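You operate a simulated robot arm through the tools that you are given. There is no shell and no other tool.

You are at the controls of a simulated robot arm. One attempt, no reset.

Task
Wash the brass skimmer in the tub, hang it on the left hook.
Fine: first fill the tub to the black line and close the tap.

It is judged by the outcome, as a careful person would: the job done as asked, and still so three seconds after it is handed in. It fails if anything else is knocked over, pushed out of place, dropped, spilled or broken.

Robot
A 6-joint arm with a two-finger gripper, fixed in place. Base frame: the origin is at the foot of the arm, x ahead of it, y to its left, z up. Readings come in mm, rad, newtons and seconds.
Its first joint turns from -2.897 to 2.897 rad. Payload 2.45 kg.
The TCP is the grasp point between the finger pads, 20 mm short of the fingertips. In the tool frame z runs along the fingers and y along their closing line. Largest opening 140 mm; the body of the gripper starts 168 mm behind the TCP.
Orientation is that of the tool frame in the base frame, as a unit quaternion [w, x, y, z]. With the fingers straight down and closing along the base's y, the tool's x points along the base's -x, its y along +y and its z along -z.

Tools
- The arm moves only by the tool apply_moves. Its argument "series" is a list of rows, each a list of 3 entries, a list of its own where there are three numbers: the shift along the base's x, y, z in mm, then the turn, a rotation vector about the base's x, y, z in rad, then the gripper command, from -1 (shut) to 1 (fully open), values between in proportion. In form: [[[dx, dy, dz], [rx, ry, rz], jaw], ...]. A call has 1 to 20 rows; each row is the pose to reach, as a shift and turn from the pose commanded when the call began. Rows are played at 5 a second. More than 50 mm and 0.15 rad between two rows, or a gripper value outside its range, and nothing of the call is played. A pose out of reach is approached as far as the arm can. The call stops where the force on the tool passes 40 N (or 10 N more than at its start, if that is more) or the arm is blocked; 0.2 s more then pass. The fingers move at their own pace (about 45 mm/s each) and stop on an object; they squeeze with about 36 N. The grip force told is the motor's: it shows also when the fingers shut on nothing. Time passes only in rows, and 0.2 s behind the last, so rows that repeat a pose let the fingers close. It gives the time, the measured TCP pose, the force on the tool (base axes), the opening and the grip force at its end, in the units of the frame above (readings bear some noise), with the torque about the TCP (base axes, N m) and any sound that the robot's microphone picked up, and new pictures: "show" is both (left out), scene, wrist or none.
- Cameras (640 x 400 px; columns grow to the right, rows downward): "scene" is fixed at [401.5, -637.1, 1697.2]; the picture's right is [0.83, -0.55, 0.00], its down [-0.44, -0.67, -0.59] and it looks along [0.33, 0.50, -0.80] (base axes); focal length 214 px, centre (320, 200). "wrist" rides on the gripper at [78, 11, -209] in the tool frame; the picture's right is [-0.14, 0.99, 0.00], its down [-0.92, -0.13, -0.37] and it looks along [-0.37, -0.05, 0.93] (tool axes); focal length 280 px, centre (320, 200). There is no depth. A picture from a camera that has moved, and an enlarged one, comes with that camera's place and axes in the base frame and with its lens. The place of the scene camera against the robot may be out by one fixed shift of up to 18 mm in any direction.
- inspect(camera, box): a new picture of the part [left, top, right, bottom] of that camera's present view, enlarged. It takes no simulated time.
- sign_off(): hands the job in; it is judged then, once.

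Nothing tells you positions but the pictures and the camera data. Unless the task says otherwise, let go and move clear before handing in.

The tools are called after "Call:" by a JSON object that holds its "name" and its "arguments". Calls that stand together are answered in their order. apply_moves: Moves the arm, as the interface text tells. Its arguments: {"type":"object","properties":{"series":{"type":"array","items":{"type":"array"}},"show":{"type":"string","enum":["both","scene","wrist","none"]}},"required":["series"]} The other tools are called the same way: inspect (camera, box) takes an enlarged picture of a part of a camera's view; sign_off () hands the job in.

At the start:

```text
clock: 0.0
eef_pos: [420.8, -379.3, 1500.5]
orientation: [0.0, 0.0, 1.0, 0.0]
wrist_force: [-0.1, -0.1, -0.3]
moment: [-0.02, -0.02, -0.01]
grip_width: 140.1
gripper_force: 0.0
```

scene: 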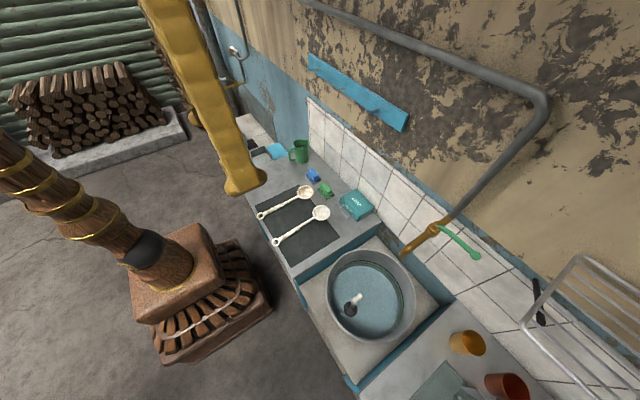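
wrist: 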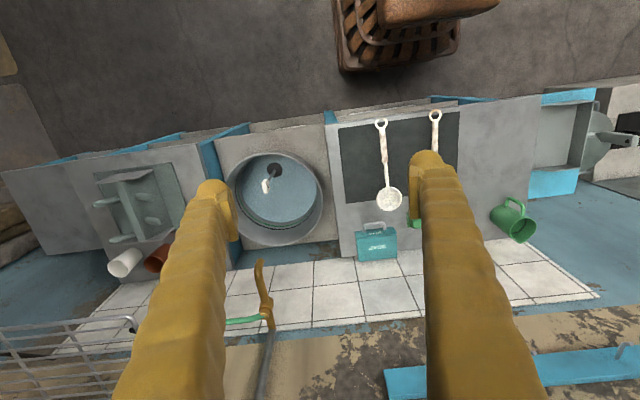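

I see a counter with two ladles/skimmers on a dark mat, a round tub under a tap with a green lever, and a blue board on the wall that may carry hooks. I'll look closer before moving.

Call:
{"name": "inspect", "arguments": {"camera": "scene", "box": [240, 160, 380, 260]}}

Call:
{"name": "inspect", "arguments": {"camera": "scene", "box": [290, 40, 430, 140]}}

Call:
{"name": "inspect", "arguments": {"camera": "scene", "box": [310, 200, 500, 350]}}

Call:
{"name": "inspect", "arguments": {"camera": "wrist", "box": [320, 90, 500, 270]}}

Call:
{"name": "inspect", "arguments": {"camera": "wrist", "box": [200, 130, 340, 400]}}

Call:
{"name": "inspect", "arguments": {"camera": "scene", "box": [420, 200, 640, 400]}}

Call:
{"name": "inspect", "arguments": {"camera": "scene", "box": [200, 0, 340, 160]}}

```text
4.00 times, centred on (310, 210) of scene
camera zoom: at [401.5, -637.1, 1697.2], right [0.83, -0.55, 0.0], down [-0.44, -0.67, -0.59], along [0.33, 0.5, -0.8], focal length 858 px, centre (360, 160)
```

zoom: 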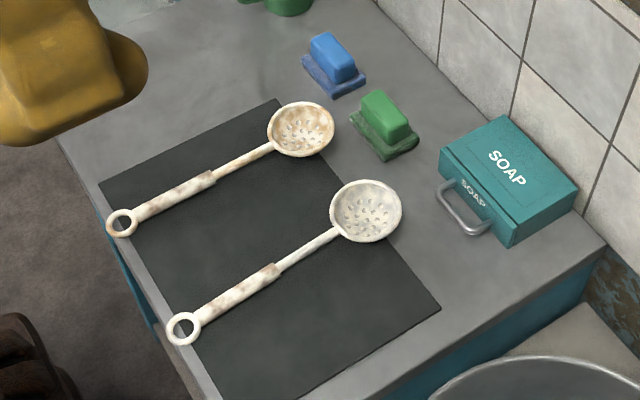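

```text
4.00 times, centred on (360, 90) of scene
camera zoom: at [401.5, -637.1, 1697.2], right [0.83, -0.55, 0.0], down [-0.44, -0.67, -0.59], along [0.33, 0.5, -0.8], focal length 858 px, centre (160, 640)
```

zoom: 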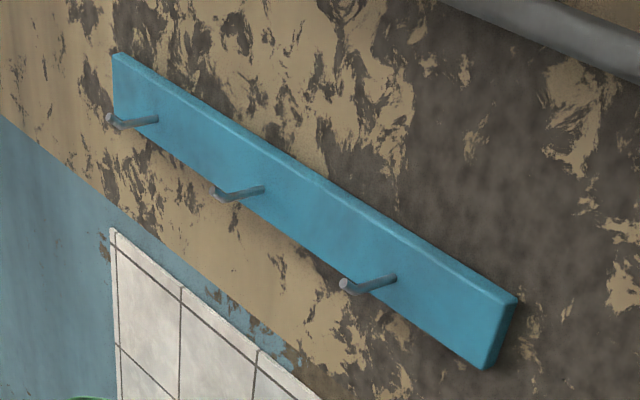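

```text
2.67 times, centred on (405, 275) of scene
camera zoom: at [401.5, -637.1, 1697.2], right [0.83, -0.55, 0.0], down [-0.44, -0.67, -0.59], along [0.33, 0.5, -0.8], focal length 572 px, centre (93, 0)
```

zoom: 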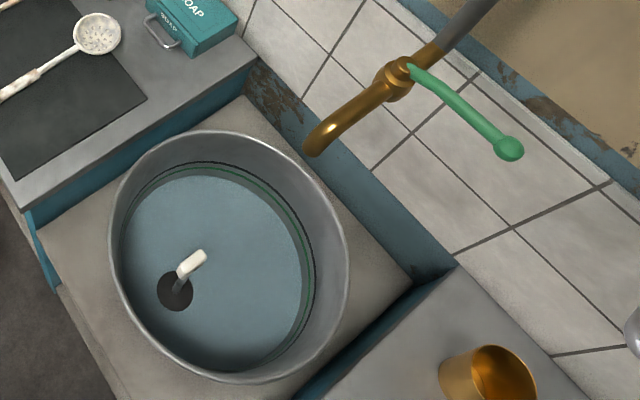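

```text
2.22 times, centred on (410, 180) of wrist
camera zoom: at [340.2, -369.9, 1709.4], right [0.14, 0.99, 0.0], down [0.92, -0.13, 0.37], along [0.37, -0.05, -0.93], focal length 623 px, centre (120, 244)
```

zoom: 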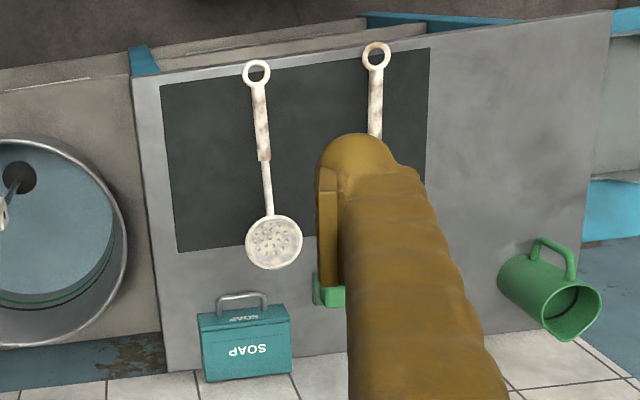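

```text
1.48 times, centred on (270, 265) of wrist
camera zoom: at [340.2, -369.9, 1709.4], right [0.14, 0.99, 0.0], down [0.92, -0.13, 0.37], along [0.37, -0.05, -0.93], focal length 415 px, centre (394, 104)
```

zoom: 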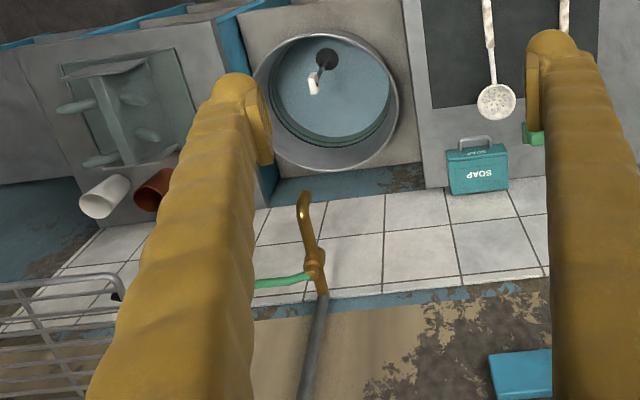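

```text
2.00 times, centred on (530, 300) of scene
camera zoom: at [401.5, -637.1, 1697.2], right [0.83, -0.55, 0.0], down [-0.44, -0.67, -0.59], along [0.33, 0.5, -0.8], focal length 429 px, centre (-100, 0)
```

zoom: 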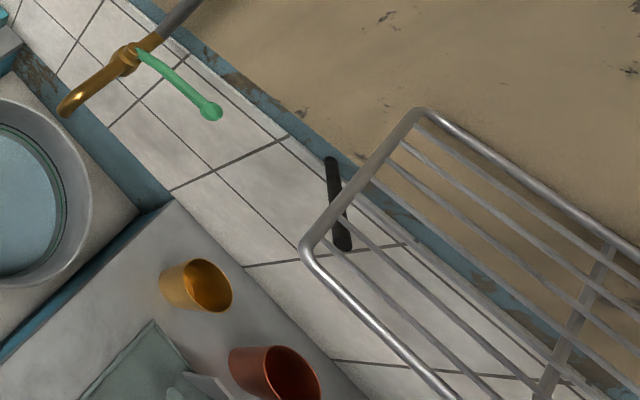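

```text
2.50 times, centred on (270, 80) of scene
camera zoom: at [401.5, -637.1, 1697.2], right [0.83, -0.55, 0.0], down [-0.44, -0.67, -0.59], along [0.33, 0.5, -0.8], focal length 536 px, centre (445, 500)
```

zoom: 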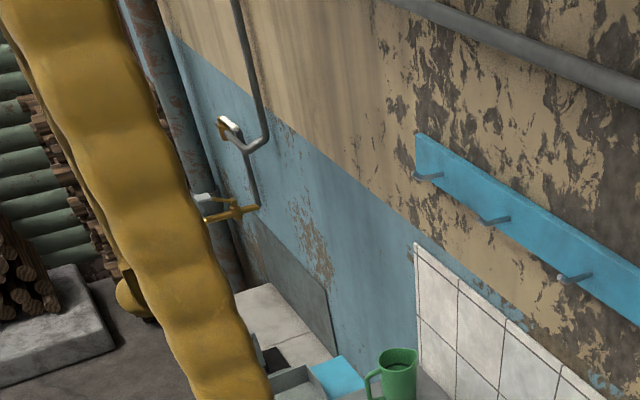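

The two skimmers lie on a mat at about z=880, with ring ends near x=460. The tub is around (637,-558), the tap spout around (718,-571,1125), and the hook board is higher up on the wall. I'll move down and towards the tub for a closer look at the plug, line and tap.

Call:
{"name": "apply_moves", "arguments": {"series": [[[0, -40, -40], [0, 0, 0], 1], [[0, -80, -80], [0, 0, 0], 1], [[0, -120, -120], [0, 0, 0], 1], [[0, -150, -160], [0, 0, 0], 1], [[0, -150, -200], [0, 0, 0], 1]]}}

```text
refused: row 1 steps farther than a row can; nothing moved
```

Each row is limited to 50 mm in total, so I'll use smaller steps for the same look.

Call:
{"name": "apply_moves", "arguments": {"series": [[[0, -30, -38], [0, 0, 0], 1], [[0, -60, -76], [0, 0, 0], 1], [[0, -90, -114], [0, 0, 0], 1], [[0, -120, -152], [0, 0, 0], 1], [[0, -140, -190], [0, 0, 0], 1], [[0, -140, -190], [0, 0, 0], 1]]}}

```text
clock: 1.4
eef_pos: [421.8, -518.3, 1308.4]
orientation: [0.0, 0.001, 1.0, 0.0]
wrist_force: [-0.8, -0.9, -0.9]
moment: [0.01, 0.0, -0.01]
grip_width: 139.9
gripper_force: 0.0
camera wrist: at [342.4, -509.1, 1517.5], right [0.14, 0.99, 0.0], down [0.92, -0.13, 0.37], along [0.37, -0.05, -0.93], focal length 280 px, centre (320, 200)
```

scene: 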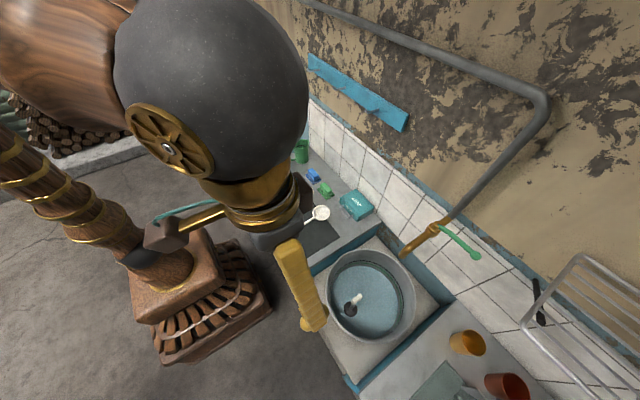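
wrist: 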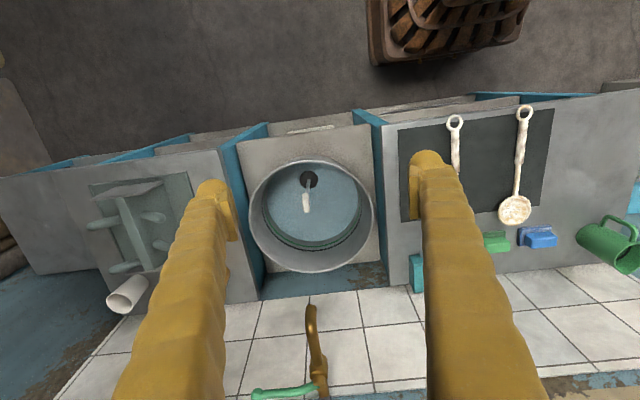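

Call:
{"name": "inspect", "arguments": {"camera": "wrist", "box": [240, 150, 390, 280]}}

Call:
{"name": "inspect", "arguments": {"camera": "wrist", "box": [230, 290, 390, 400]}}

Call:
{"name": "inspect", "arguments": {"camera": "wrist", "box": [430, 90, 580, 260]}}

Call:
{"name": "inspect", "arguments": {"camera": "scene", "box": [310, 240, 430, 350]}}

Call:
{"name": "inspect", "arguments": {"camera": "scene", "box": [390, 200, 500, 280]}}

```text
3.08 times, centred on (315, 215) of wrist
camera zoom: at [342.4, -509.1, 1517.5], right [0.14, 0.99, 0.0], down [0.92, -0.13, 0.37], along [0.37, -0.05, -0.93], focal length 863 px, centre (335, 154)
```

zoom: 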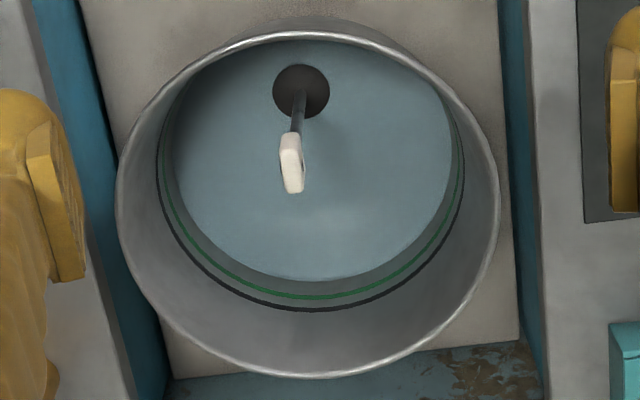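

```text
3.64 times, centred on (310, 345) of wrist
camera zoom: at [342.4, -509.1, 1517.5], right [0.14, 0.99, 0.0], down [0.92, -0.13, 0.37], along [0.37, -0.05, -0.93], focal length 1020 px, centre (356, -327)
```

zoom: 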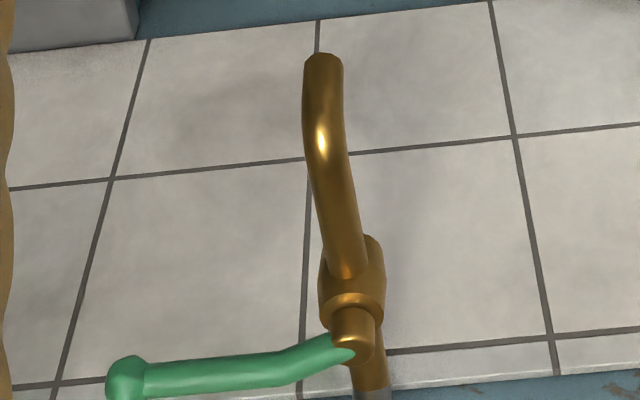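

```text
2.35 times, centred on (505, 175) of wrist
camera zoom: at [342.4, -509.1, 1517.5], right [0.14, 0.99, 0.0], down [0.92, -0.13, 0.37], along [0.37, -0.05, -0.93], focal length 660 px, centre (-115, 259)
```

zoom: 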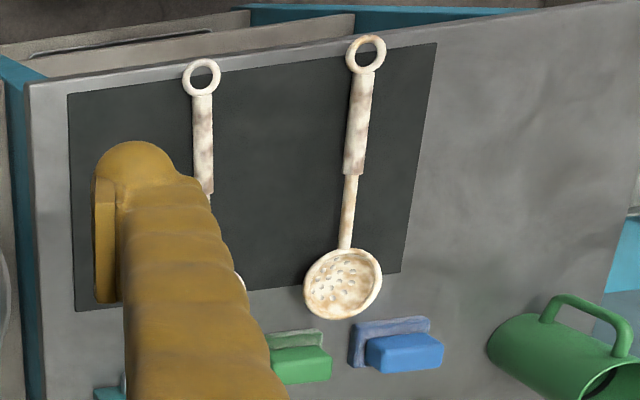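

```text
3.64 times, centred on (370, 295) of scene
camera zoom: at [401.5, -637.1, 1697.2], right [0.83, -0.55, 0.0], down [-0.44, -0.67, -0.59], along [0.33, 0.5, -0.8], focal length 780 px, centre (138, -146)
```

zoom: 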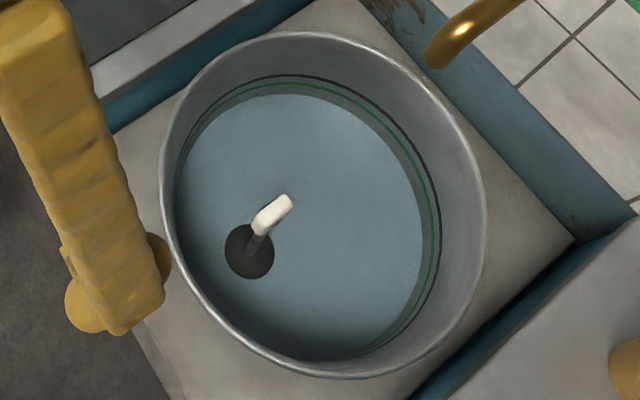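

```text
5.00 times, centred on (445, 240) of scene
camera zoom: at [401.5, -637.1, 1697.2], right [0.83, -0.55, 0.0], down [-0.44, -0.67, -0.59], along [0.33, 0.5, -0.8], focal length 1072 px, centre (-305, 0)
```

zoom: 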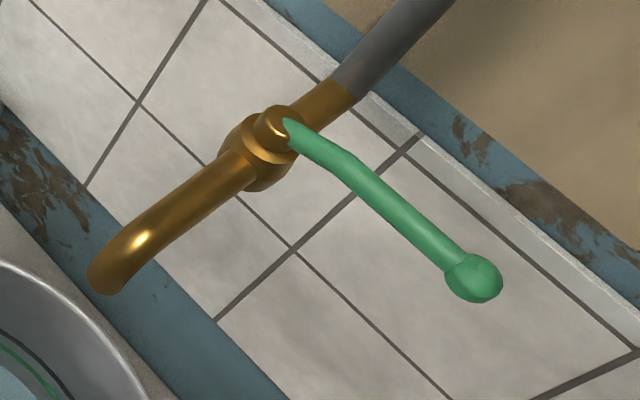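

The plug appears to be standing in the drain. The tub has a green line with a black line just above it. The left skimmer looks brownish and the right one greyer, so I'll go nearer to tell which is brass.

Call:
{"name": "apply_moves", "arguments": {"series": [[[0, 45, -20], [0, 0, 0], 1], [[0, 90, -40], [0, 0, 0], 1], [[0, 135, -60], [0, 0, 0], 1], [[0, 180, -80], [0, 0, 0], 1], [[0, 225, -100], [0, 0, 0], 1], [[0, 260, -130], [0, 0, 0], 1], [[0, 260, -180], [0, 0, 0], 0], [[0, 260, -180], [0, 0, 0], -0.5], [[0, 260, -180], [0, 0, 0], -1], [[0, 260, -180], [0, 0, 0], -1], [[0, 260, -180], [0, 0, 0], -1]]}}

```text
clock: 3.8
eef_pos: [430.5, -263.8, 1104.8]
orientation: [-0.02, 0.0, 1.0, 0.012]
wrist_force: [0.4, 0.6, 0.4]
moment: [0.05, -0.05, 0.03]
grip_width: 36.3
gripper_force: 0.0
camera wrist: at [359.0, -259.3, 1317.7], right [0.14, 0.99, 0.02], down [0.93, -0.14, 0.33], along [0.33, -0.03, -0.94], focal length 280 px, centre (320, 200)
```

scene: 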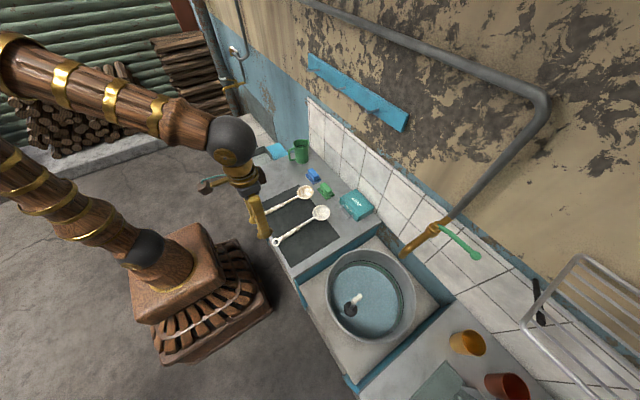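
wrist: 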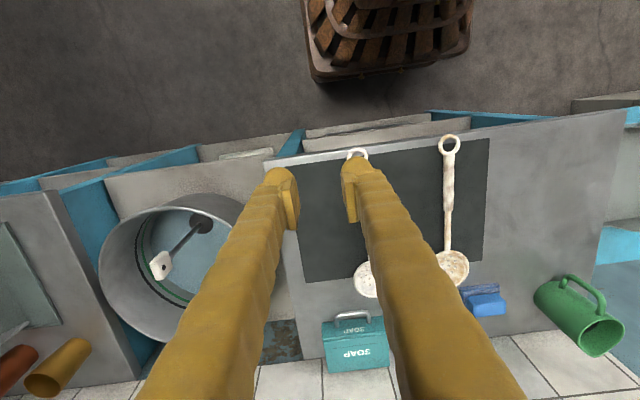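

The arm reads a little off the commanded pose here, likely the inner reach limit. Let me zoom on what is visible.

Call:
{"name": "inspect", "arguments": {"camera": "wrist", "box": [330, 120, 510, 310]}}

Call:
{"name": "inspect", "arguments": {"camera": "wrist", "box": [90, 180, 270, 340]}}

Call:
{"name": "inspect", "arguments": {"camera": "scene", "box": [250, 170, 350, 250]}}

```text
2.11 times, centred on (420, 215) of wrist
camera zoom: at [359.0, -259.3, 1317.7], right [0.14, 0.99, 0.02], down [0.93, -0.14, 0.33], along [0.33, -0.03, -0.94], focal length 590 px, centre (110, 168)
```

zoom: 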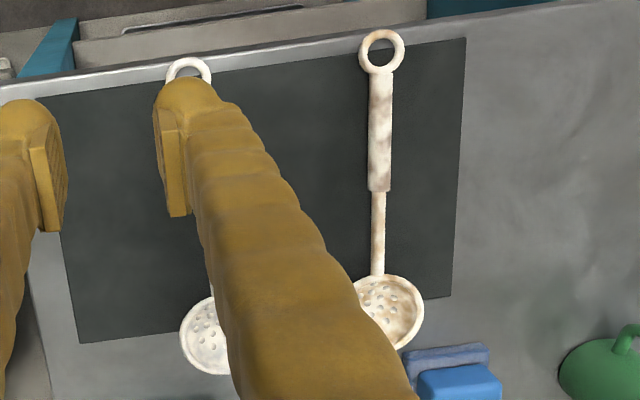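

```text
2.50 times, centred on (180, 260) of wrist
camera zoom: at [359.0, -259.3, 1317.7], right [0.14, 0.99, 0.02], down [0.93, -0.14, 0.33], along [0.33, -0.03, -0.94], focal length 701 px, centre (670, 50)
```

zoom: 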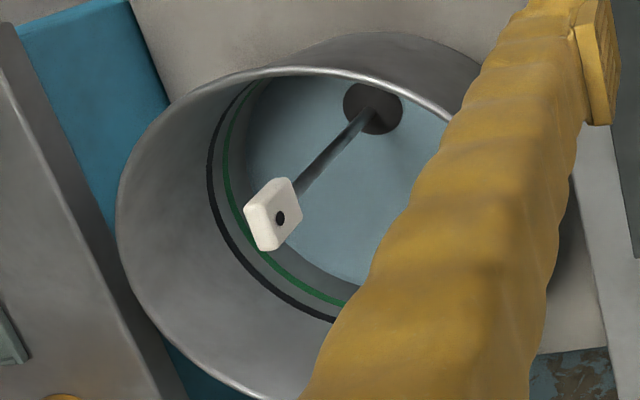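

```text
5.00 times, centred on (300, 210) of scene
camera zoom: at [401.5, -637.1, 1697.2], right [0.83, -0.55, 0.0], down [-0.44, -0.67, -0.59], along [0.33, 0.5, -0.8], focal length 1072 px, centre (420, 150)
```

zoom: 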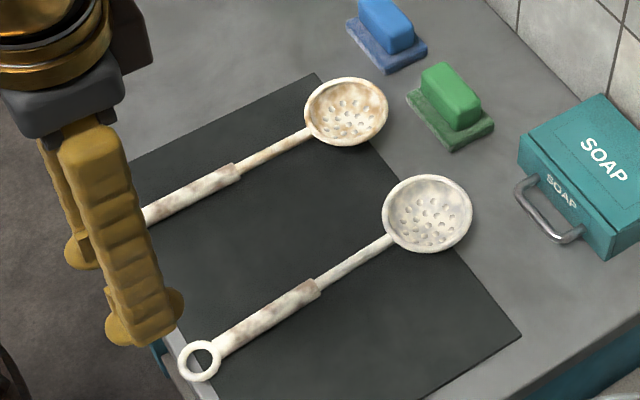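

The left skimmer (y≈-57) shows golden brown under its scale, so it is the brass one. The right one is grey steel. Next I'll tilt the wrist camera towards the tap to see how the lever works.

Call:
{"name": "apply_moves", "arguments": {"series": [[[8, -27, 24], [0, -0.1, 0], -1], [[16, -54, 48], [0, -0.2, 0], -1], [[24, -81, 72], [0, -0.3, 0], -1], [[32, -108, 96], [0, -0.4, 0], -1], [[40, -135, 120], [0, -0.5, 0], -1], [[50, -162, 145], [0, -0.6, 0], -1], [[60, -190, 170], [0, -0.7, 0], -1], [[60, -190, 170], [0, -0.7, 0], -1]], "show": "wrist"}}

```text
clock: 5.8
eef_pos: [490.0, -459.2, 1276.3]
orientation: [0.334, 0.006, 0.942, 0.017]
wrist_force: [0.3, -0.9, 0.0]
moment: [0.0, -0.02, 0.02]
grip_width: 0.0
gripper_force: 29.7
stopped in row 8: the arm was blocked; the commanded pose is now the measured one
camera wrist: at [296.3, -454.6, 1390.5], right [0.11, 0.99, 0.12], down [0.48, -0.16, 0.86], along [0.87, -0.03, -0.49], focal length 280 px, centre (320, 200)
```

wrist: 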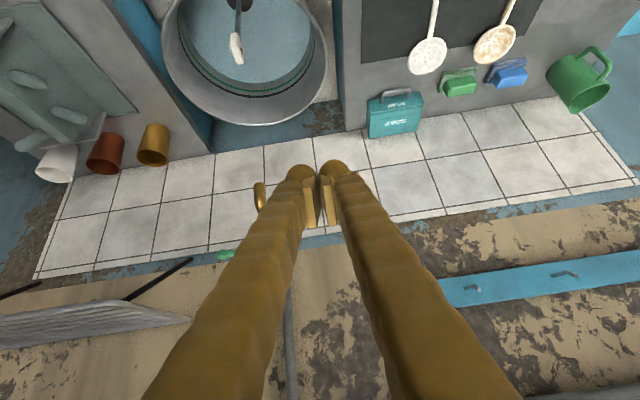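

The fingers hide the tap from here, so I'll shift left until it clears them.

Call:
{"name": "apply_moves", "arguments": {"series": [[[20, 40, 5], [0, 0, 0], -1], [[40, 80, 10], [0, 0, 0], -1], [[60, 120, 15], [0, 0, 0], -1], [[75, 160, 20], [0, 0, 0], -1], [[75, 190, 20], [0, 0, 0], -1], [[75, 190, 20], [0, 0, 0], -1]], "show": "both"}}

```text
clock: 7.0
eef_pos: [599.9, -298.0, 1205.4]
orientation: [0.279, 0.021, 0.958, 0.061]
wrist_force: [0.4, 0.1, 0.5]
moment: [0.0, 0.0, -0.05]
grip_width: 0.0
gripper_force: 28.8
stopped in row 6: the arm was blocked; the commanded pose is now the measured one
camera wrist: at [420.5, -304.4, 1340.3], right [0.12, 0.97, 0.2], down [0.58, -0.23, 0.78], along [0.81, 0.02, -0.59], focal length 280 px, centre (320, 200)
```

scene: 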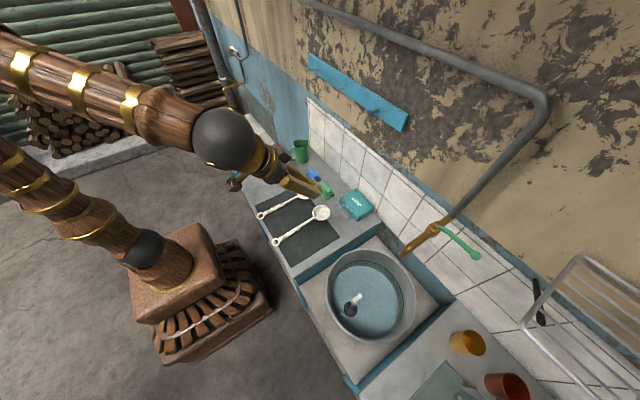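
wrist: 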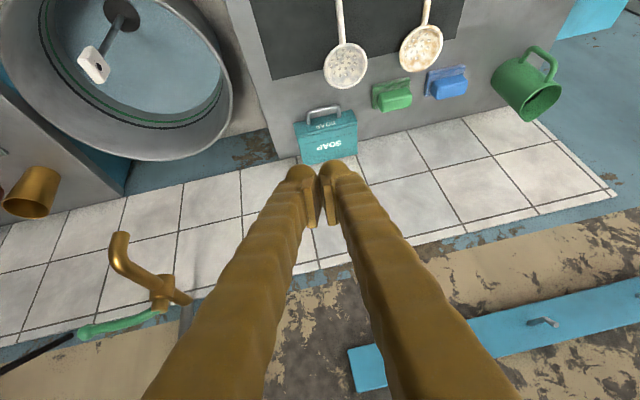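

Call:
{"name": "inspect", "arguments": {"camera": "wrist", "box": [60, 220, 220, 350]}}

Call:
{"name": "inspect", "arguments": {"camera": "wrist", "box": [0, 0, 240, 170]}}

Call:
{"name": "inspect", "arguments": {"camera": "wrist", "box": [310, 0, 470, 110]}}

Call:
{"name": "inspect", "arguments": {"camera": "wrist", "box": [480, 270, 640, 390]}}

```text
3.08 times, centred on (140, 285) of wrist
camera zoom: at [420.5, -304.4, 1340.3], right [0.12, 0.97, 0.2], down [0.58, -0.23, 0.78], along [0.81, 0.02, -0.59], focal length 863 px, centre (874, -62)
```

zoom: 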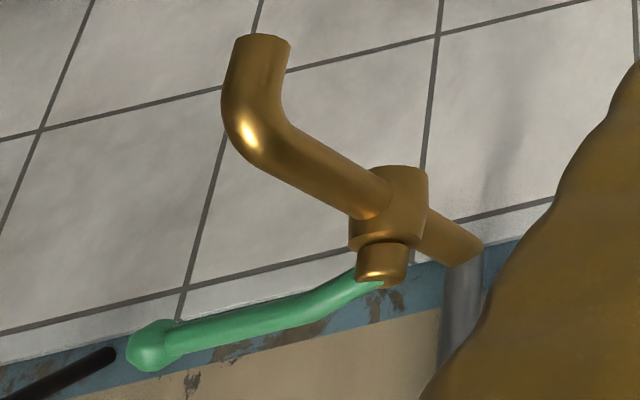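

```text
2.35 times, centred on (120, 85) of wrist
camera zoom: at [420.5, -304.4, 1340.3], right [0.12, 0.97, 0.2], down [0.58, -0.23, 0.78], along [0.81, 0.02, -0.59], focal length 660 px, centre (791, 471)
```

zoom: 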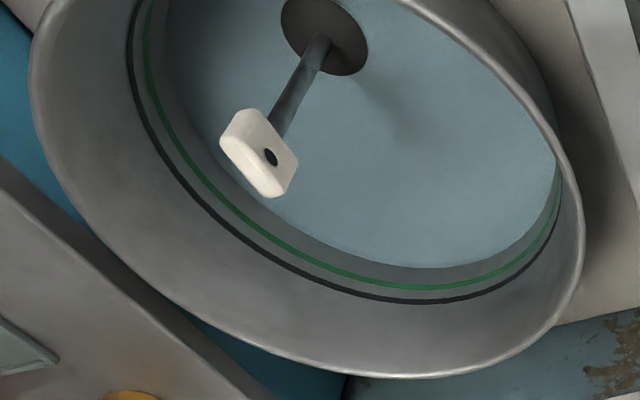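

```text
3.64 times, centred on (390, 55) of wrist
camera zoom: at [420.5, -304.4, 1340.3], right [0.12, 0.97, 0.2], down [0.58, -0.23, 0.78], along [0.81, 0.02, -0.59], focal length 1020 px, centre (66, 727)
```

zoom: 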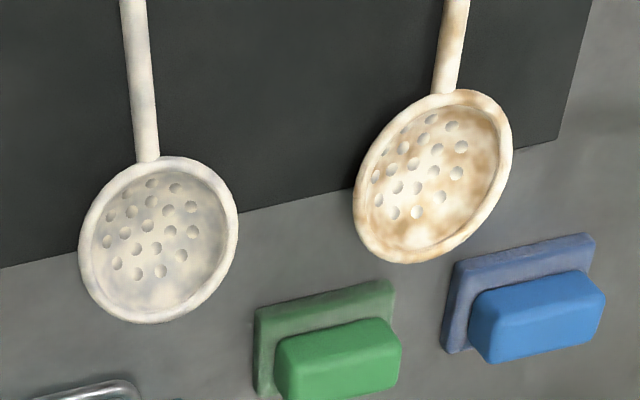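

```text
3.33 times, centred on (560, 330) of wrist
camera zoom: at [420.5, -304.4, 1340.3], right [0.12, 0.97, 0.2], down [0.58, -0.23, 0.78], along [0.81, 0.02, -0.59], focal length 935 px, centre (-480, -233)
```

zoom: 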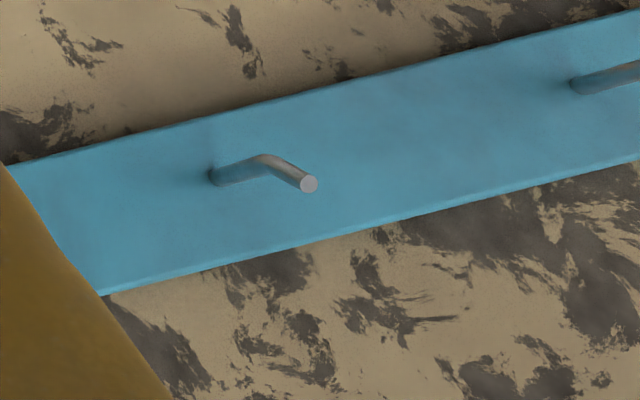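

Brass is confirmed for the left skimmer. The tap lever sits on a vertical stem and points along -y, across the spout. I'll straighten the tool and look into the tub more closely to check the plug.

Call:
{"name": "apply_moves", "arguments": {"series": [[[-5, -33, -25], [-0.0155, 0.0709, 0.0054], -1], [[-10, -66, -50], [-0.031, 0.1418, 0.0108], -1], [[-15, -99, -75], [-0.0465, 0.2126, 0.0161], -1], [[-20, -131, -100], [-0.062, 0.2835, 0.0215], -1], [[-25, -164, -125], [-0.0775, 0.3544, 0.0269], -1], [[-30, -197, -150], [-0.093, 0.4253, 0.0323], -1], [[-36, -230, -175], [-0.1085, 0.4961, 0.0376], -1], [[-42, -262, -200], [-0.124, 0.567, 0.043], -1], [[-42, -262, -200], [-0.124, 0.567, 0.043], -1]]}}

```text
clock: 9.1
eef_pos: [556.8, -562.8, 1005.5]
orientation: [0.0, -0.001, 1.0, -0.002]
wrist_force: [1.1, 0.3, 1.1]
moment: [-0.01, -0.01, 0.02]
grip_width: 0.0
gripper_force: 29.8
camera wrist: at [477.5, -552.1, 1214.4], right [0.14, 0.99, 0.0], down [0.92, -0.13, 0.37], along [0.37, -0.05, -0.93], focal length 280 px, centre (320, 200)
```

scene: 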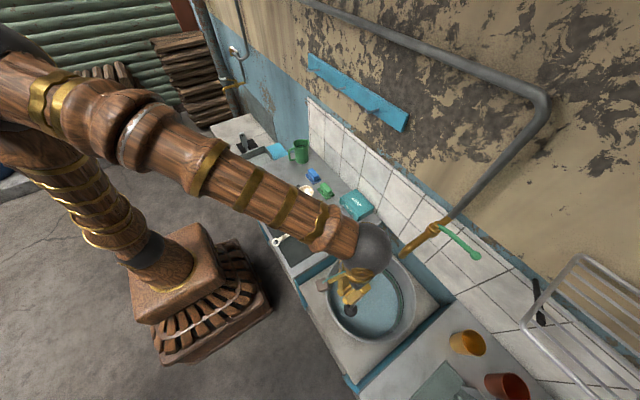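
wrist: 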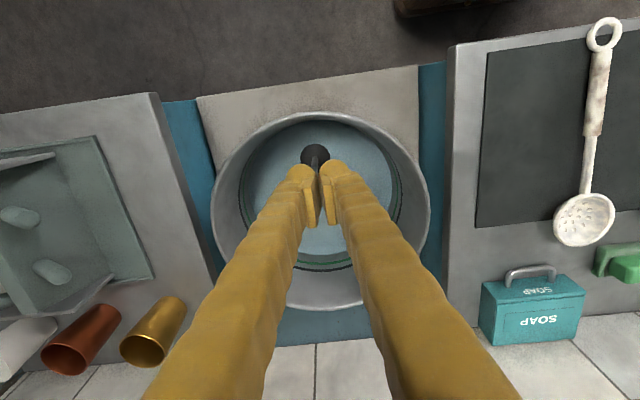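

The view matches well here but the fingers cover the plug. I'll yaw the wrist to see it, which also tests how far the tool can turn.

Call:
{"name": "apply_moves", "arguments": {"series": [[[0, 0, 5], [0, 0, 0.14], -1], [[0, 0, 10], [0, 0, 0.28], -1], [[0, 0, 15], [0, 0, 0.42], -1], [[0, 0, 20], [0, 0, 0.56], -1], [[0, 0, 25], [0, 0, 0.7], -1], [[0, 0, 30], [0, 0, 0.84], -1], [[0, 0, 30], [0, 0, 0.98], -1], [[0, 0, 30], [0, 0, 1.12], -1], [[0, 0, 30], [0, 0, 1.26], -1], [[0, 0, 30], [0, 0, 1.4], -1], [[0, 0, 30], [0, 0, 1.5], -1], [[0, 0, 30], [0, 0, 1.5], -1]]}}

```text
clock: 11.7
eef_pos: [557.6, -558.9, 1036.7]
orientation: [0.002, -0.683, 0.73, -0.001]
wrist_force: [0.3, -1.0, -0.3]
moment: [0.03, 0.01, 0.03]
grip_width: 0.0
gripper_force: 28.9
camera wrist: at [538.9, -638.1, 1245.5], right [-0.98, 0.21, 0.0], down [0.19, 0.91, 0.37], along [0.08, 0.36, -0.93], focal length 280 px, centre (320, 200)
```

scene: 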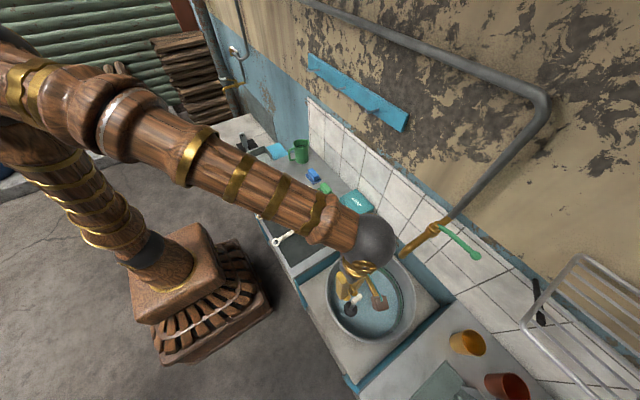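
wrist: 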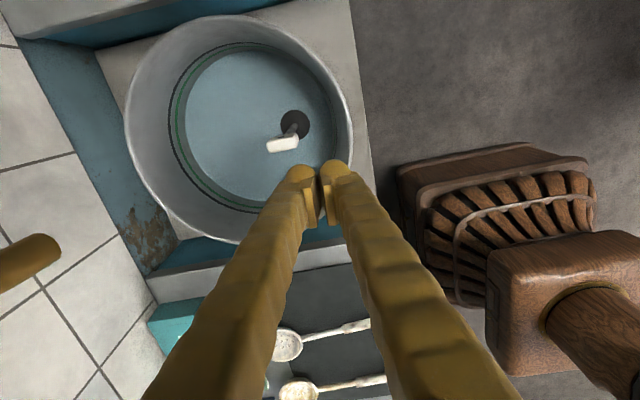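

Call:
{"name": "inspect", "arguments": {"camera": "wrist", "box": [230, 80, 350, 180]}}

Call:
{"name": "inspect", "arguments": {"camera": "wrist", "box": [110, 0, 370, 250]}}

```text
4.00 times, centred on (290, 130) of wrist
camera zoom: at [538.9, -638.1, 1245.5], right [-0.98, 0.21, 0.0], down [0.19, 0.91, 0.37], along [0.08, 0.36, -0.93], focal length 1122 px, centre (440, 480)
```

zoom: 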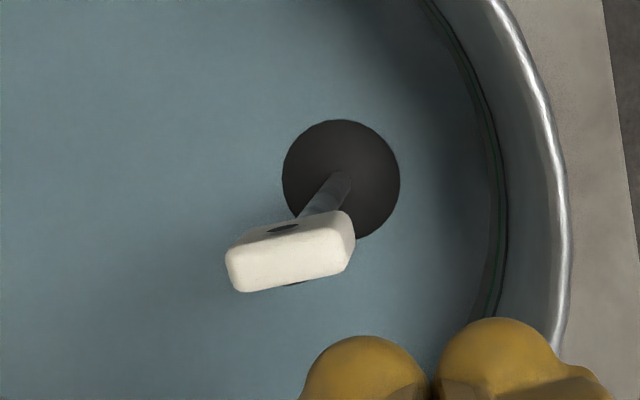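

```text
1.60 times, centred on (240, 125) of wrist
camera zoom: at [538.9, -638.1, 1245.5], right [-0.98, 0.21, 0.0], down [0.19, 0.91, 0.37], along [0.08, 0.36, -0.93], focal length 449 px, centre (448, 320)
```

zoom: 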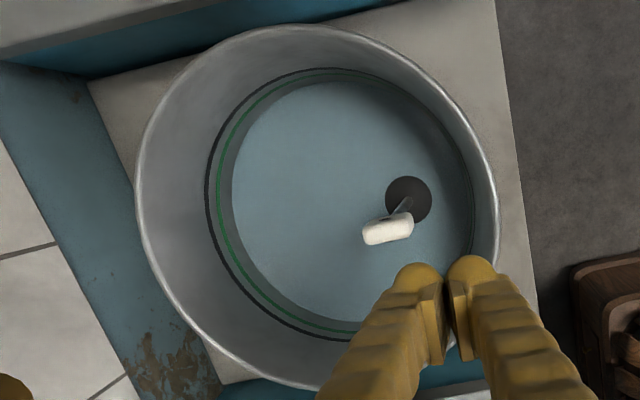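

The plug looks seated flush in the drain. I'll carry on the yaw to learn whether a full half turn is possible, since I'll need it for hanging.

Call:
{"name": "apply_moves", "arguments": {"series": [[[0, 0, 0], [0, 0, 0.14], -1], [[0, 0, 0], [0, 0, 0.28], -1], [[0, 0, 0], [0, 0, 0.42], -1], [[0, 0, 0], [0, 0, 0.56], -1], [[0, 0, 0], [0, 0, 0.7], -1], [[0, 0, 0], [0, 0, 0.84], -1], [[0, 0, 0], [0, 0, 0.98], -1], [[0, 0, 0], [0, 0, 1.12], -1], [[0, 0, 0], [0, 0, 1.26], -1], [[0, 0, 0], [0, 0, 1.4], -1], [[0, 0, 0], [0, 0, 1.54], -1], [[0, 0, 0], [0, 0, 1.64], -1], [[0, 0, 0], [0, 0, 1.64], -1]]}}

```text
clock: 14.4
eef_pos: [596.5, -421.2, 914.2]
orientation: [0.157, 0.978, -0.133, 0.013]
wrist_force: [-0.5, 0.3, -0.2]
moment: [0.05, 0.01, -0.02]
grip_width: 0.0
gripper_force: 29.9
out of reach, approached as far as the arm can: row 6, 7, 8, 9, 10, 11, 12, 13
camera wrist: at [670.6, -387.3, 1122.2], right [-0.4, -0.87, 0.29], down [-0.85, 0.47, 0.25], along [-0.36, -0.15, -0.92], focal length 280 px, centre (320, 200)
```

scene: 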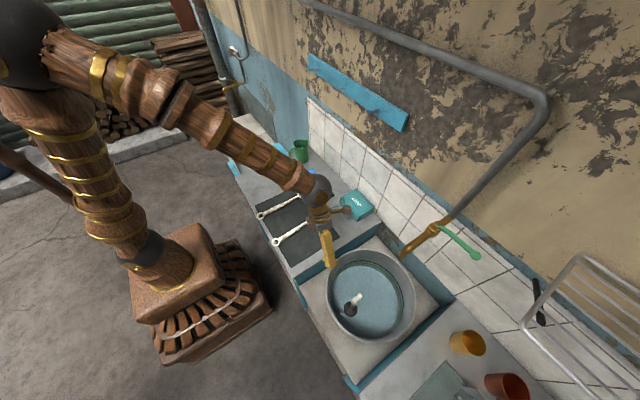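
wrist: 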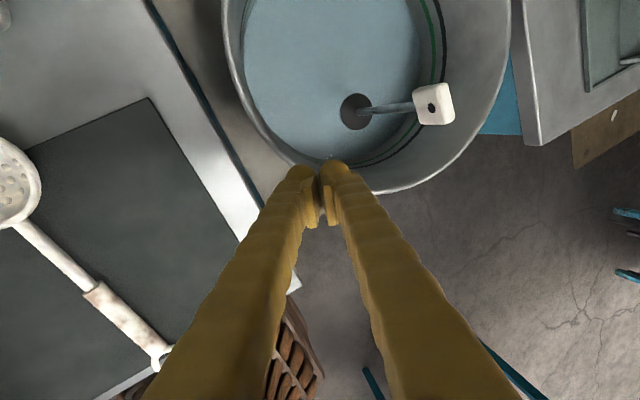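

The half turn runs out of joint range at about +2.2 rad yaw here, so the yaw depends on where the arm stands. I'll reverse back out the same way to a safe pose.

Call:
{"name": "apply_moves", "arguments": {"series": [[[0, 0, 0], [0, 0, -0.14], -1], [[0, 0, 0], [0, 0, -0.28], -1], [[0, 0, 0], [0, 0, -0.42], -1], [[0, 0, 0], [0, 0, -0.56], -1], [[0, 0, 0], [0, 0, -0.7], -1], [[0, 0, 0], [0, 0, -0.84], -1], [[0, 0, 0], [0, 0, -0.98], -1], [[0, 0, 0], [0, 0, -1.12], -1], [[0, 0, 20], [0, 0, -1.26], -1], [[0, 0, 40], [0, 0, -1.4], -1], [[0, 0, 60], [0, 0, -1.54], -1], [[0, 0, 80], [0, 0, -1.64], -1], [[0, 0, 80], [0, 0, -1.64], -1]], "show": "wrist"}}

```text
clock: 17.2
eef_pos: [588.7, -422.4, 997.6]
orientation: [-0.117, -0.568, 0.808, 0.108]
wrist_force: [-0.9, 0.5, 0.3]
moment: [-0.01, -0.02, -0.01]
grip_width: 0.0
gripper_force: 29.2
camera wrist: at [615.9, -502.1, 1204.9], right [-0.84, 0.46, 0.29], down [0.53, 0.81, 0.25], along [-0.12, 0.37, -0.92], focal length 280 px, centre (320, 200)
```

wrist: 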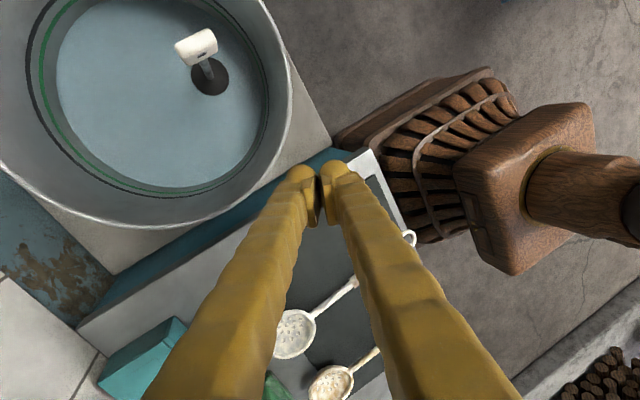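

The commanded pose was clamped to where the arm had stopped. I'll straighten to a clean vertical pose at a safe height.

Call:
{"name": "apply_moves", "arguments": {"series": [[[-3, -10, 20], [-0.023, -0.025, -0.121], -1], [[-6, -20, 40], [-0.046, -0.05, -0.243], -1], [[-9, -30, 60], [-0.069, -0.075, -0.364], -1], [[-12, -40, 80], [-0.092, -0.1, -0.485], -1], [[-15, -50, 100], [-0.115, -0.125, -0.606], -1], [[-18, -60, 120], [-0.138, -0.15, -0.728], -1], [[-21, -70, 140], [-0.161, -0.175, -0.849], -1], [[-24, -80, 160], [-0.184, -0.2, -0.97], -1], [[-27, -90, 180], [-0.208, -0.225, -1.092], -1], [[-29, -98, 202], [-0.2306, -0.25, -1.213], -1], [[-29, -98, 202], [-0.2306, -0.25, -1.213], -1]], "show": "wrist"}}

```text
clock: 19.6
eef_pos: [557.1, -521.8, 1201.4]
orientation: [0.0, -0.002, 1.0, -0.001]
wrist_force: [0.7, -0.4, 0.7]
moment: [0.0, -0.01, 0.01]
grip_width: 0.0
gripper_force: 29.8
camera wrist: at [477.6, -512.1, 1411.1], right [0.13, 0.99, 0.0], down [0.92, -0.12, 0.37], along [0.36, -0.05, -0.93], focal length 280 px, centre (320, 200)
```

wrist: 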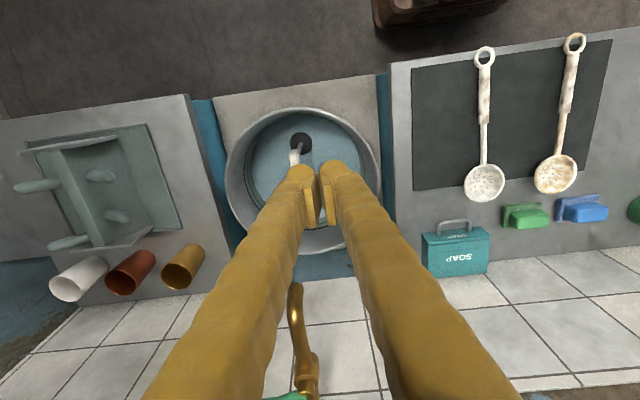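

The rack's near corner is around (705,-779,1297) and must be avoided. I'll swing the tool to point at the wall with the fingers stacked vertically, ready to take the tap lever from the front.

Call:
{"name": "apply_moves", "arguments": {"series": [[[6, -9, 2], [0.081, -0.081, -0.081], -1], [[12, -18, 4], [0.161, -0.161, -0.161], -1], [[18, -27, 6], [0.242, -0.242, -0.242], -1], [[24, -36, 8], [0.322, -0.322, -0.322], -1], [[30, -45, 10], [0.403, -0.403, -0.403], -1], [[36, -54, 12], [0.484, -0.484, -0.484], -1], [[42, -63, 14], [0.564, -0.564, -0.564], -1], [[48, -72, 16], [0.645, -0.645, -0.645], -1], [[54, -81, 18], [0.725, -0.725, -0.725], -1], [[60, -90, 20], [0.806, -0.806, -0.806], -1], [[66, -99, 22], [0.887, -0.887, -0.887], -1], [[72, -108, 24], [0.967, -0.967, -0.967], -1], [[77, -118, 26], [1.048, -1.048, -1.048], -1], [[83, -128, 29], [1.128, -1.128, -1.128], -1], [[83, -128, 29], [1.209, -1.209, -1.209], -1], [[83, -128, 29], [1.209, -1.209, -1.209], -1]]}}

```text
clock: 23.1
eef_pos: [640.5, -648.5, 1229.0]
orientation: [0.501, 0.5, 0.501, 0.498]
wrist_force: [-0.3, 0.1, 0.5]
moment: [-0.04, 0.0, -0.01]
grip_width: 0.1
gripper_force: 29.1
camera wrist: at [430.1, -571.8, 1241.0], right [0.0, -0.13, 0.99], down [-0.37, -0.92, -0.12], along [0.93, -0.37, -0.05], focal length 280 px, centre (320, 200)
```

scene: 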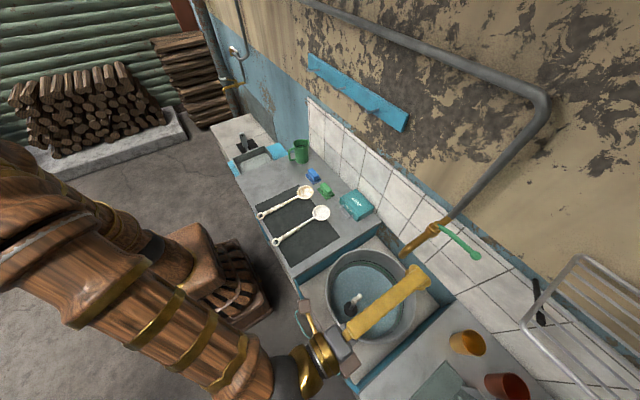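
wrist: 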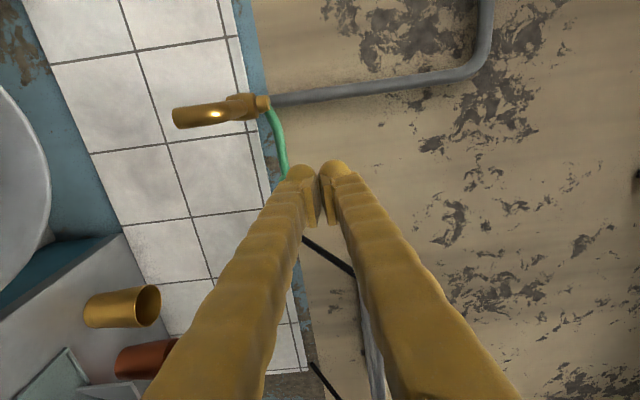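

Call:
{"name": "inspect", "arguments": {"camera": "wrist", "box": [160, 70, 320, 200]}}

Call:
{"name": "inspect", "arguments": {"camera": "scene", "box": [320, 200, 500, 340]}}

```text
3.08 times, centred on (240, 135) of wrist
camera zoom: at [430.1, -571.8, 1241.0], right [0.0, -0.13, 0.99], down [-0.37, -0.92, -0.12], along [0.93, -0.37, -0.05], focal length 863 px, centre (566, 400)
```

zoom: 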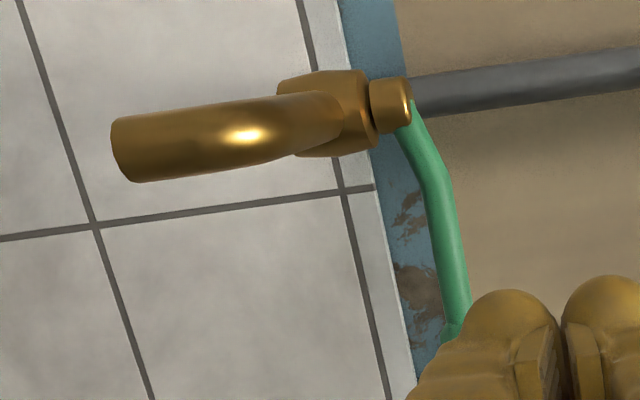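

```text
2.86 times, centred on (410, 270) of scene
camera zoom: at [401.5, -637.1, 1697.2], right [0.83, -0.55, 0.0], down [-0.44, -0.67, -0.59], along [0.33, 0.5, -0.8], focal length 613 px, centre (63, 0)
```

zoom: 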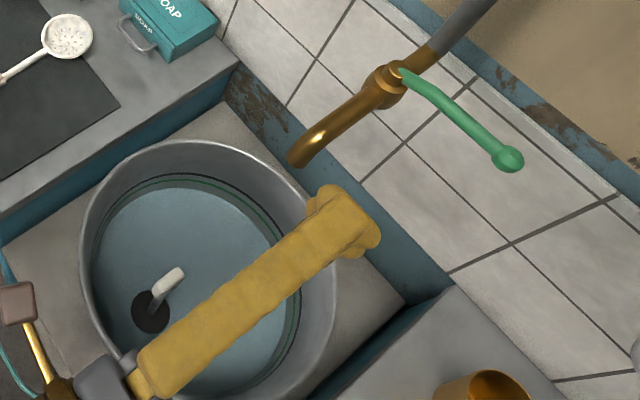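

The lever end is near (826,-676,1176) and slightly raised. I'll open the jaws partway and move to just in front of it to check alignment.

Call:
{"name": "apply_moves", "arguments": {"series": [[[15, -7, -12], [0, 0, 0], 0], [[30, -14, -24], [0, 0, 0], 0], [[45, -21, -36], [0, 0, 0], 0], [[60, -28, -50], [0, 0, 0], 0], [[80, -32, -53], [0, 0, 0], 0], [[80, -32, -53], [0, 0, 0], 0]]}}

Call:
{"name": "inspect", "arguments": {"camera": "wrist", "box": [180, 60, 400, 240]}}

Call:
{"name": "inspect", "arguments": {"camera": "scene", "box": [380, 200, 520, 300]}}

```text
clock: 24.4
eef_pos: [718.7, -680.4, 1179.2]
orientation: [0.501, 0.499, 0.502, 0.499]
wrist_force: [0.0, -0.1, -0.1]
moment: [-0.02, 0.0, -0.01]
grip_width: 69.6
gripper_force: 0.0
camera wrist: at [509.0, -603.6, 1188.8], right [0.0, -0.13, 0.99], down [-0.37, -0.92, -0.12], along [0.93, -0.36, -0.05], focal length 280 px, centre (320, 200)
```

scene: 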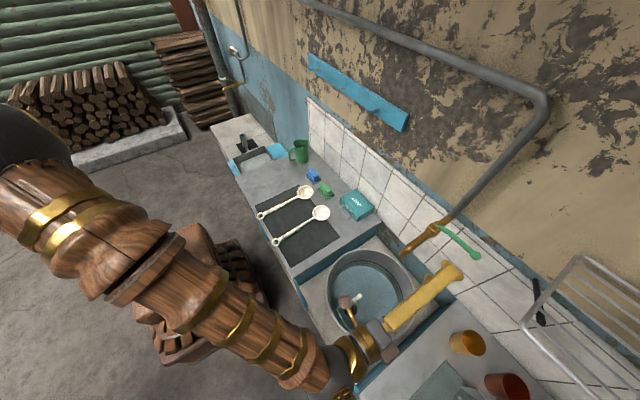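
wrist: 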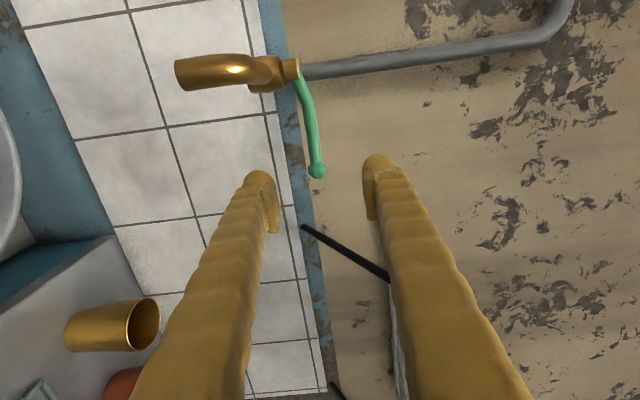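

```text
2.22 times, centred on (290, 150) of wrist
camera zoom: at [509.0, -603.6, 1188.8], right [0.0, -0.13, 0.99], down [-0.37, -0.92, -0.12], along [0.93, -0.36, -0.05], focal length 623 px, centre (387, 311)
```

zoom: 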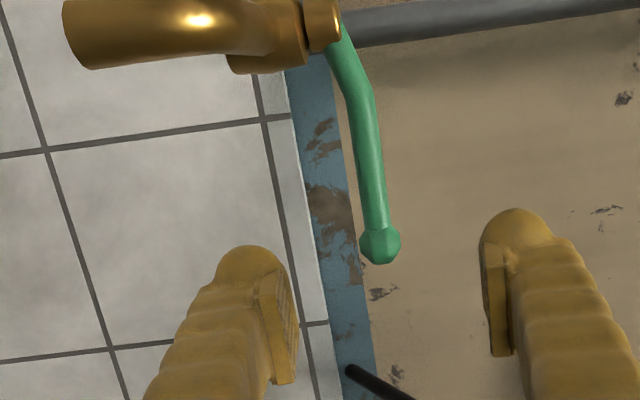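

```text
4.00 times, centred on (450, 250) of scene
camera zoom: at [401.5, -637.1, 1697.2], right [0.83, -0.55, 0.0], down [-0.44, -0.67, -0.59], along [0.33, 0.5, -0.8], focal length 858 px, centre (-200, 0)
```

zoom: 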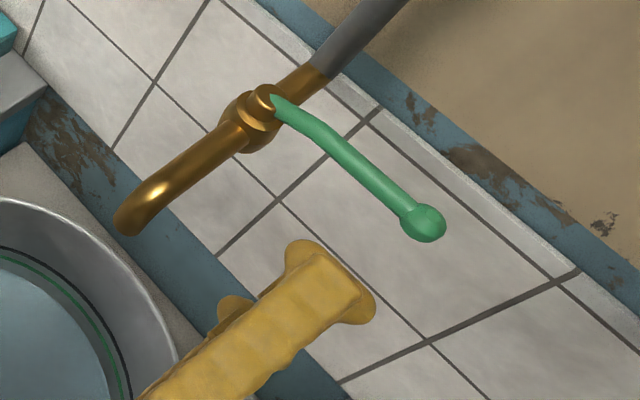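

Using the two wrist views together, the ball end is at about (850,-692,1171) and the stem at about (843,-578). I'll advance so that the jaws straddle the ball.

Call:
{"name": "apply_moves", "arguments": {"series": [[[35, -4, -4], [0, 0, 0], 0], [[70, -8, -8], [0, 0, 0], 0], [[100, -10, -8], [0, 0, 0], 0], [[125, -11, -8], [0, 0, 0], 0], [[125, -11, -8], [0, 0, 0], 0]]}}

Call:
{"name": "inspect", "arguments": {"camera": "wrist", "box": [220, 80, 420, 240]}}

Call:
{"name": "inspect", "arguments": {"camera": "scene", "box": [380, 200, 520, 300]}}

```text
clock: 25.6
eef_pos: [844.8, -692.1, 1170.2]
orientation: [0.501, 0.499, 0.502, 0.499]
wrist_force: [0.5, 0.3, 0.1]
moment: [0.0, -0.02, 0.0]
grip_width: 70.0
gripper_force: 0.0
camera wrist: at [635.2, -614.9, 1181.7], right [0.0, -0.13, 0.99], down [-0.37, -0.92, -0.12], along [0.93, -0.36, -0.05], focal length 280 px, centre (320, 200)
```

scene: 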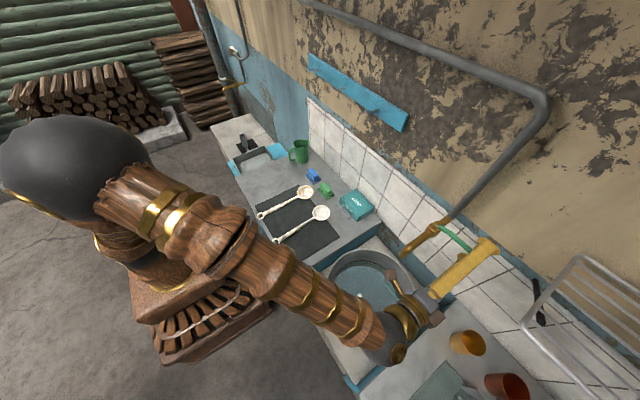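
wrist: 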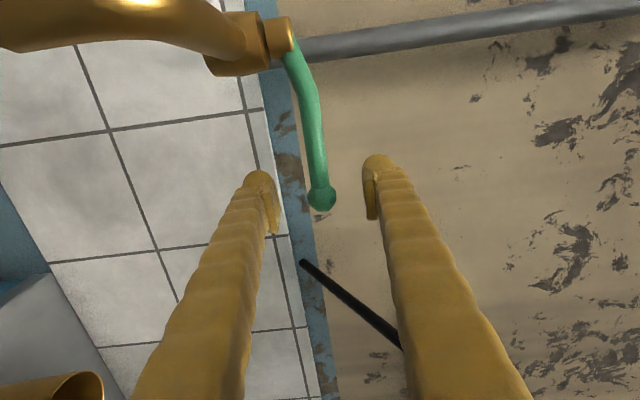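

```text
2.50 times, centred on (320, 160) of wrist
camera zoom: at [635.2, -614.9, 1181.7], right [0.0, -0.13, 0.99], down [-0.37, -0.92, -0.12], along [0.93, -0.36, -0.05], focal length 701 px, centre (320, 300)
```

zoom: 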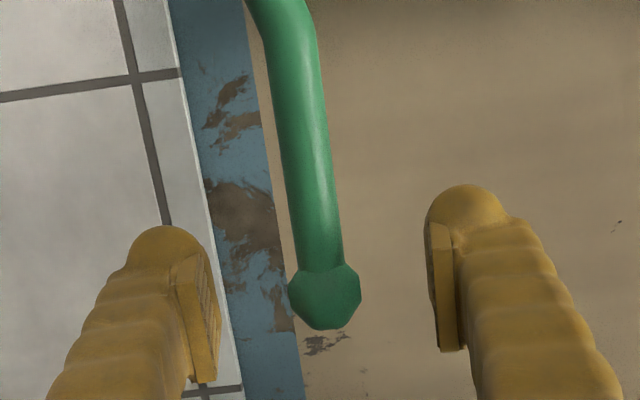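

```text
4.00 times, centred on (450, 250) of scene
camera zoom: at [401.5, -637.1, 1697.2], right [0.83, -0.55, 0.0], down [-0.44, -0.67, -0.59], along [0.33, 0.5, -0.8], focal length 858 px, centre (-200, 0)
```

zoom: 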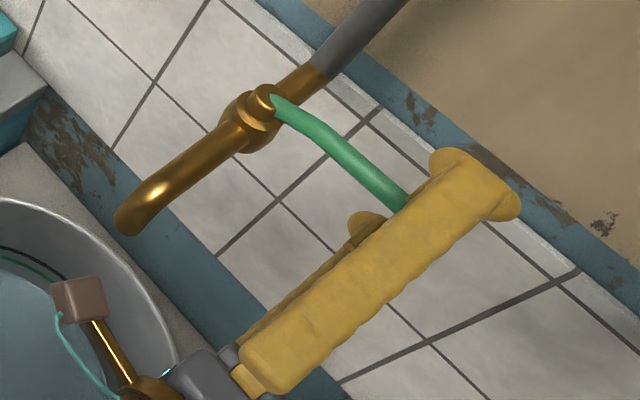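

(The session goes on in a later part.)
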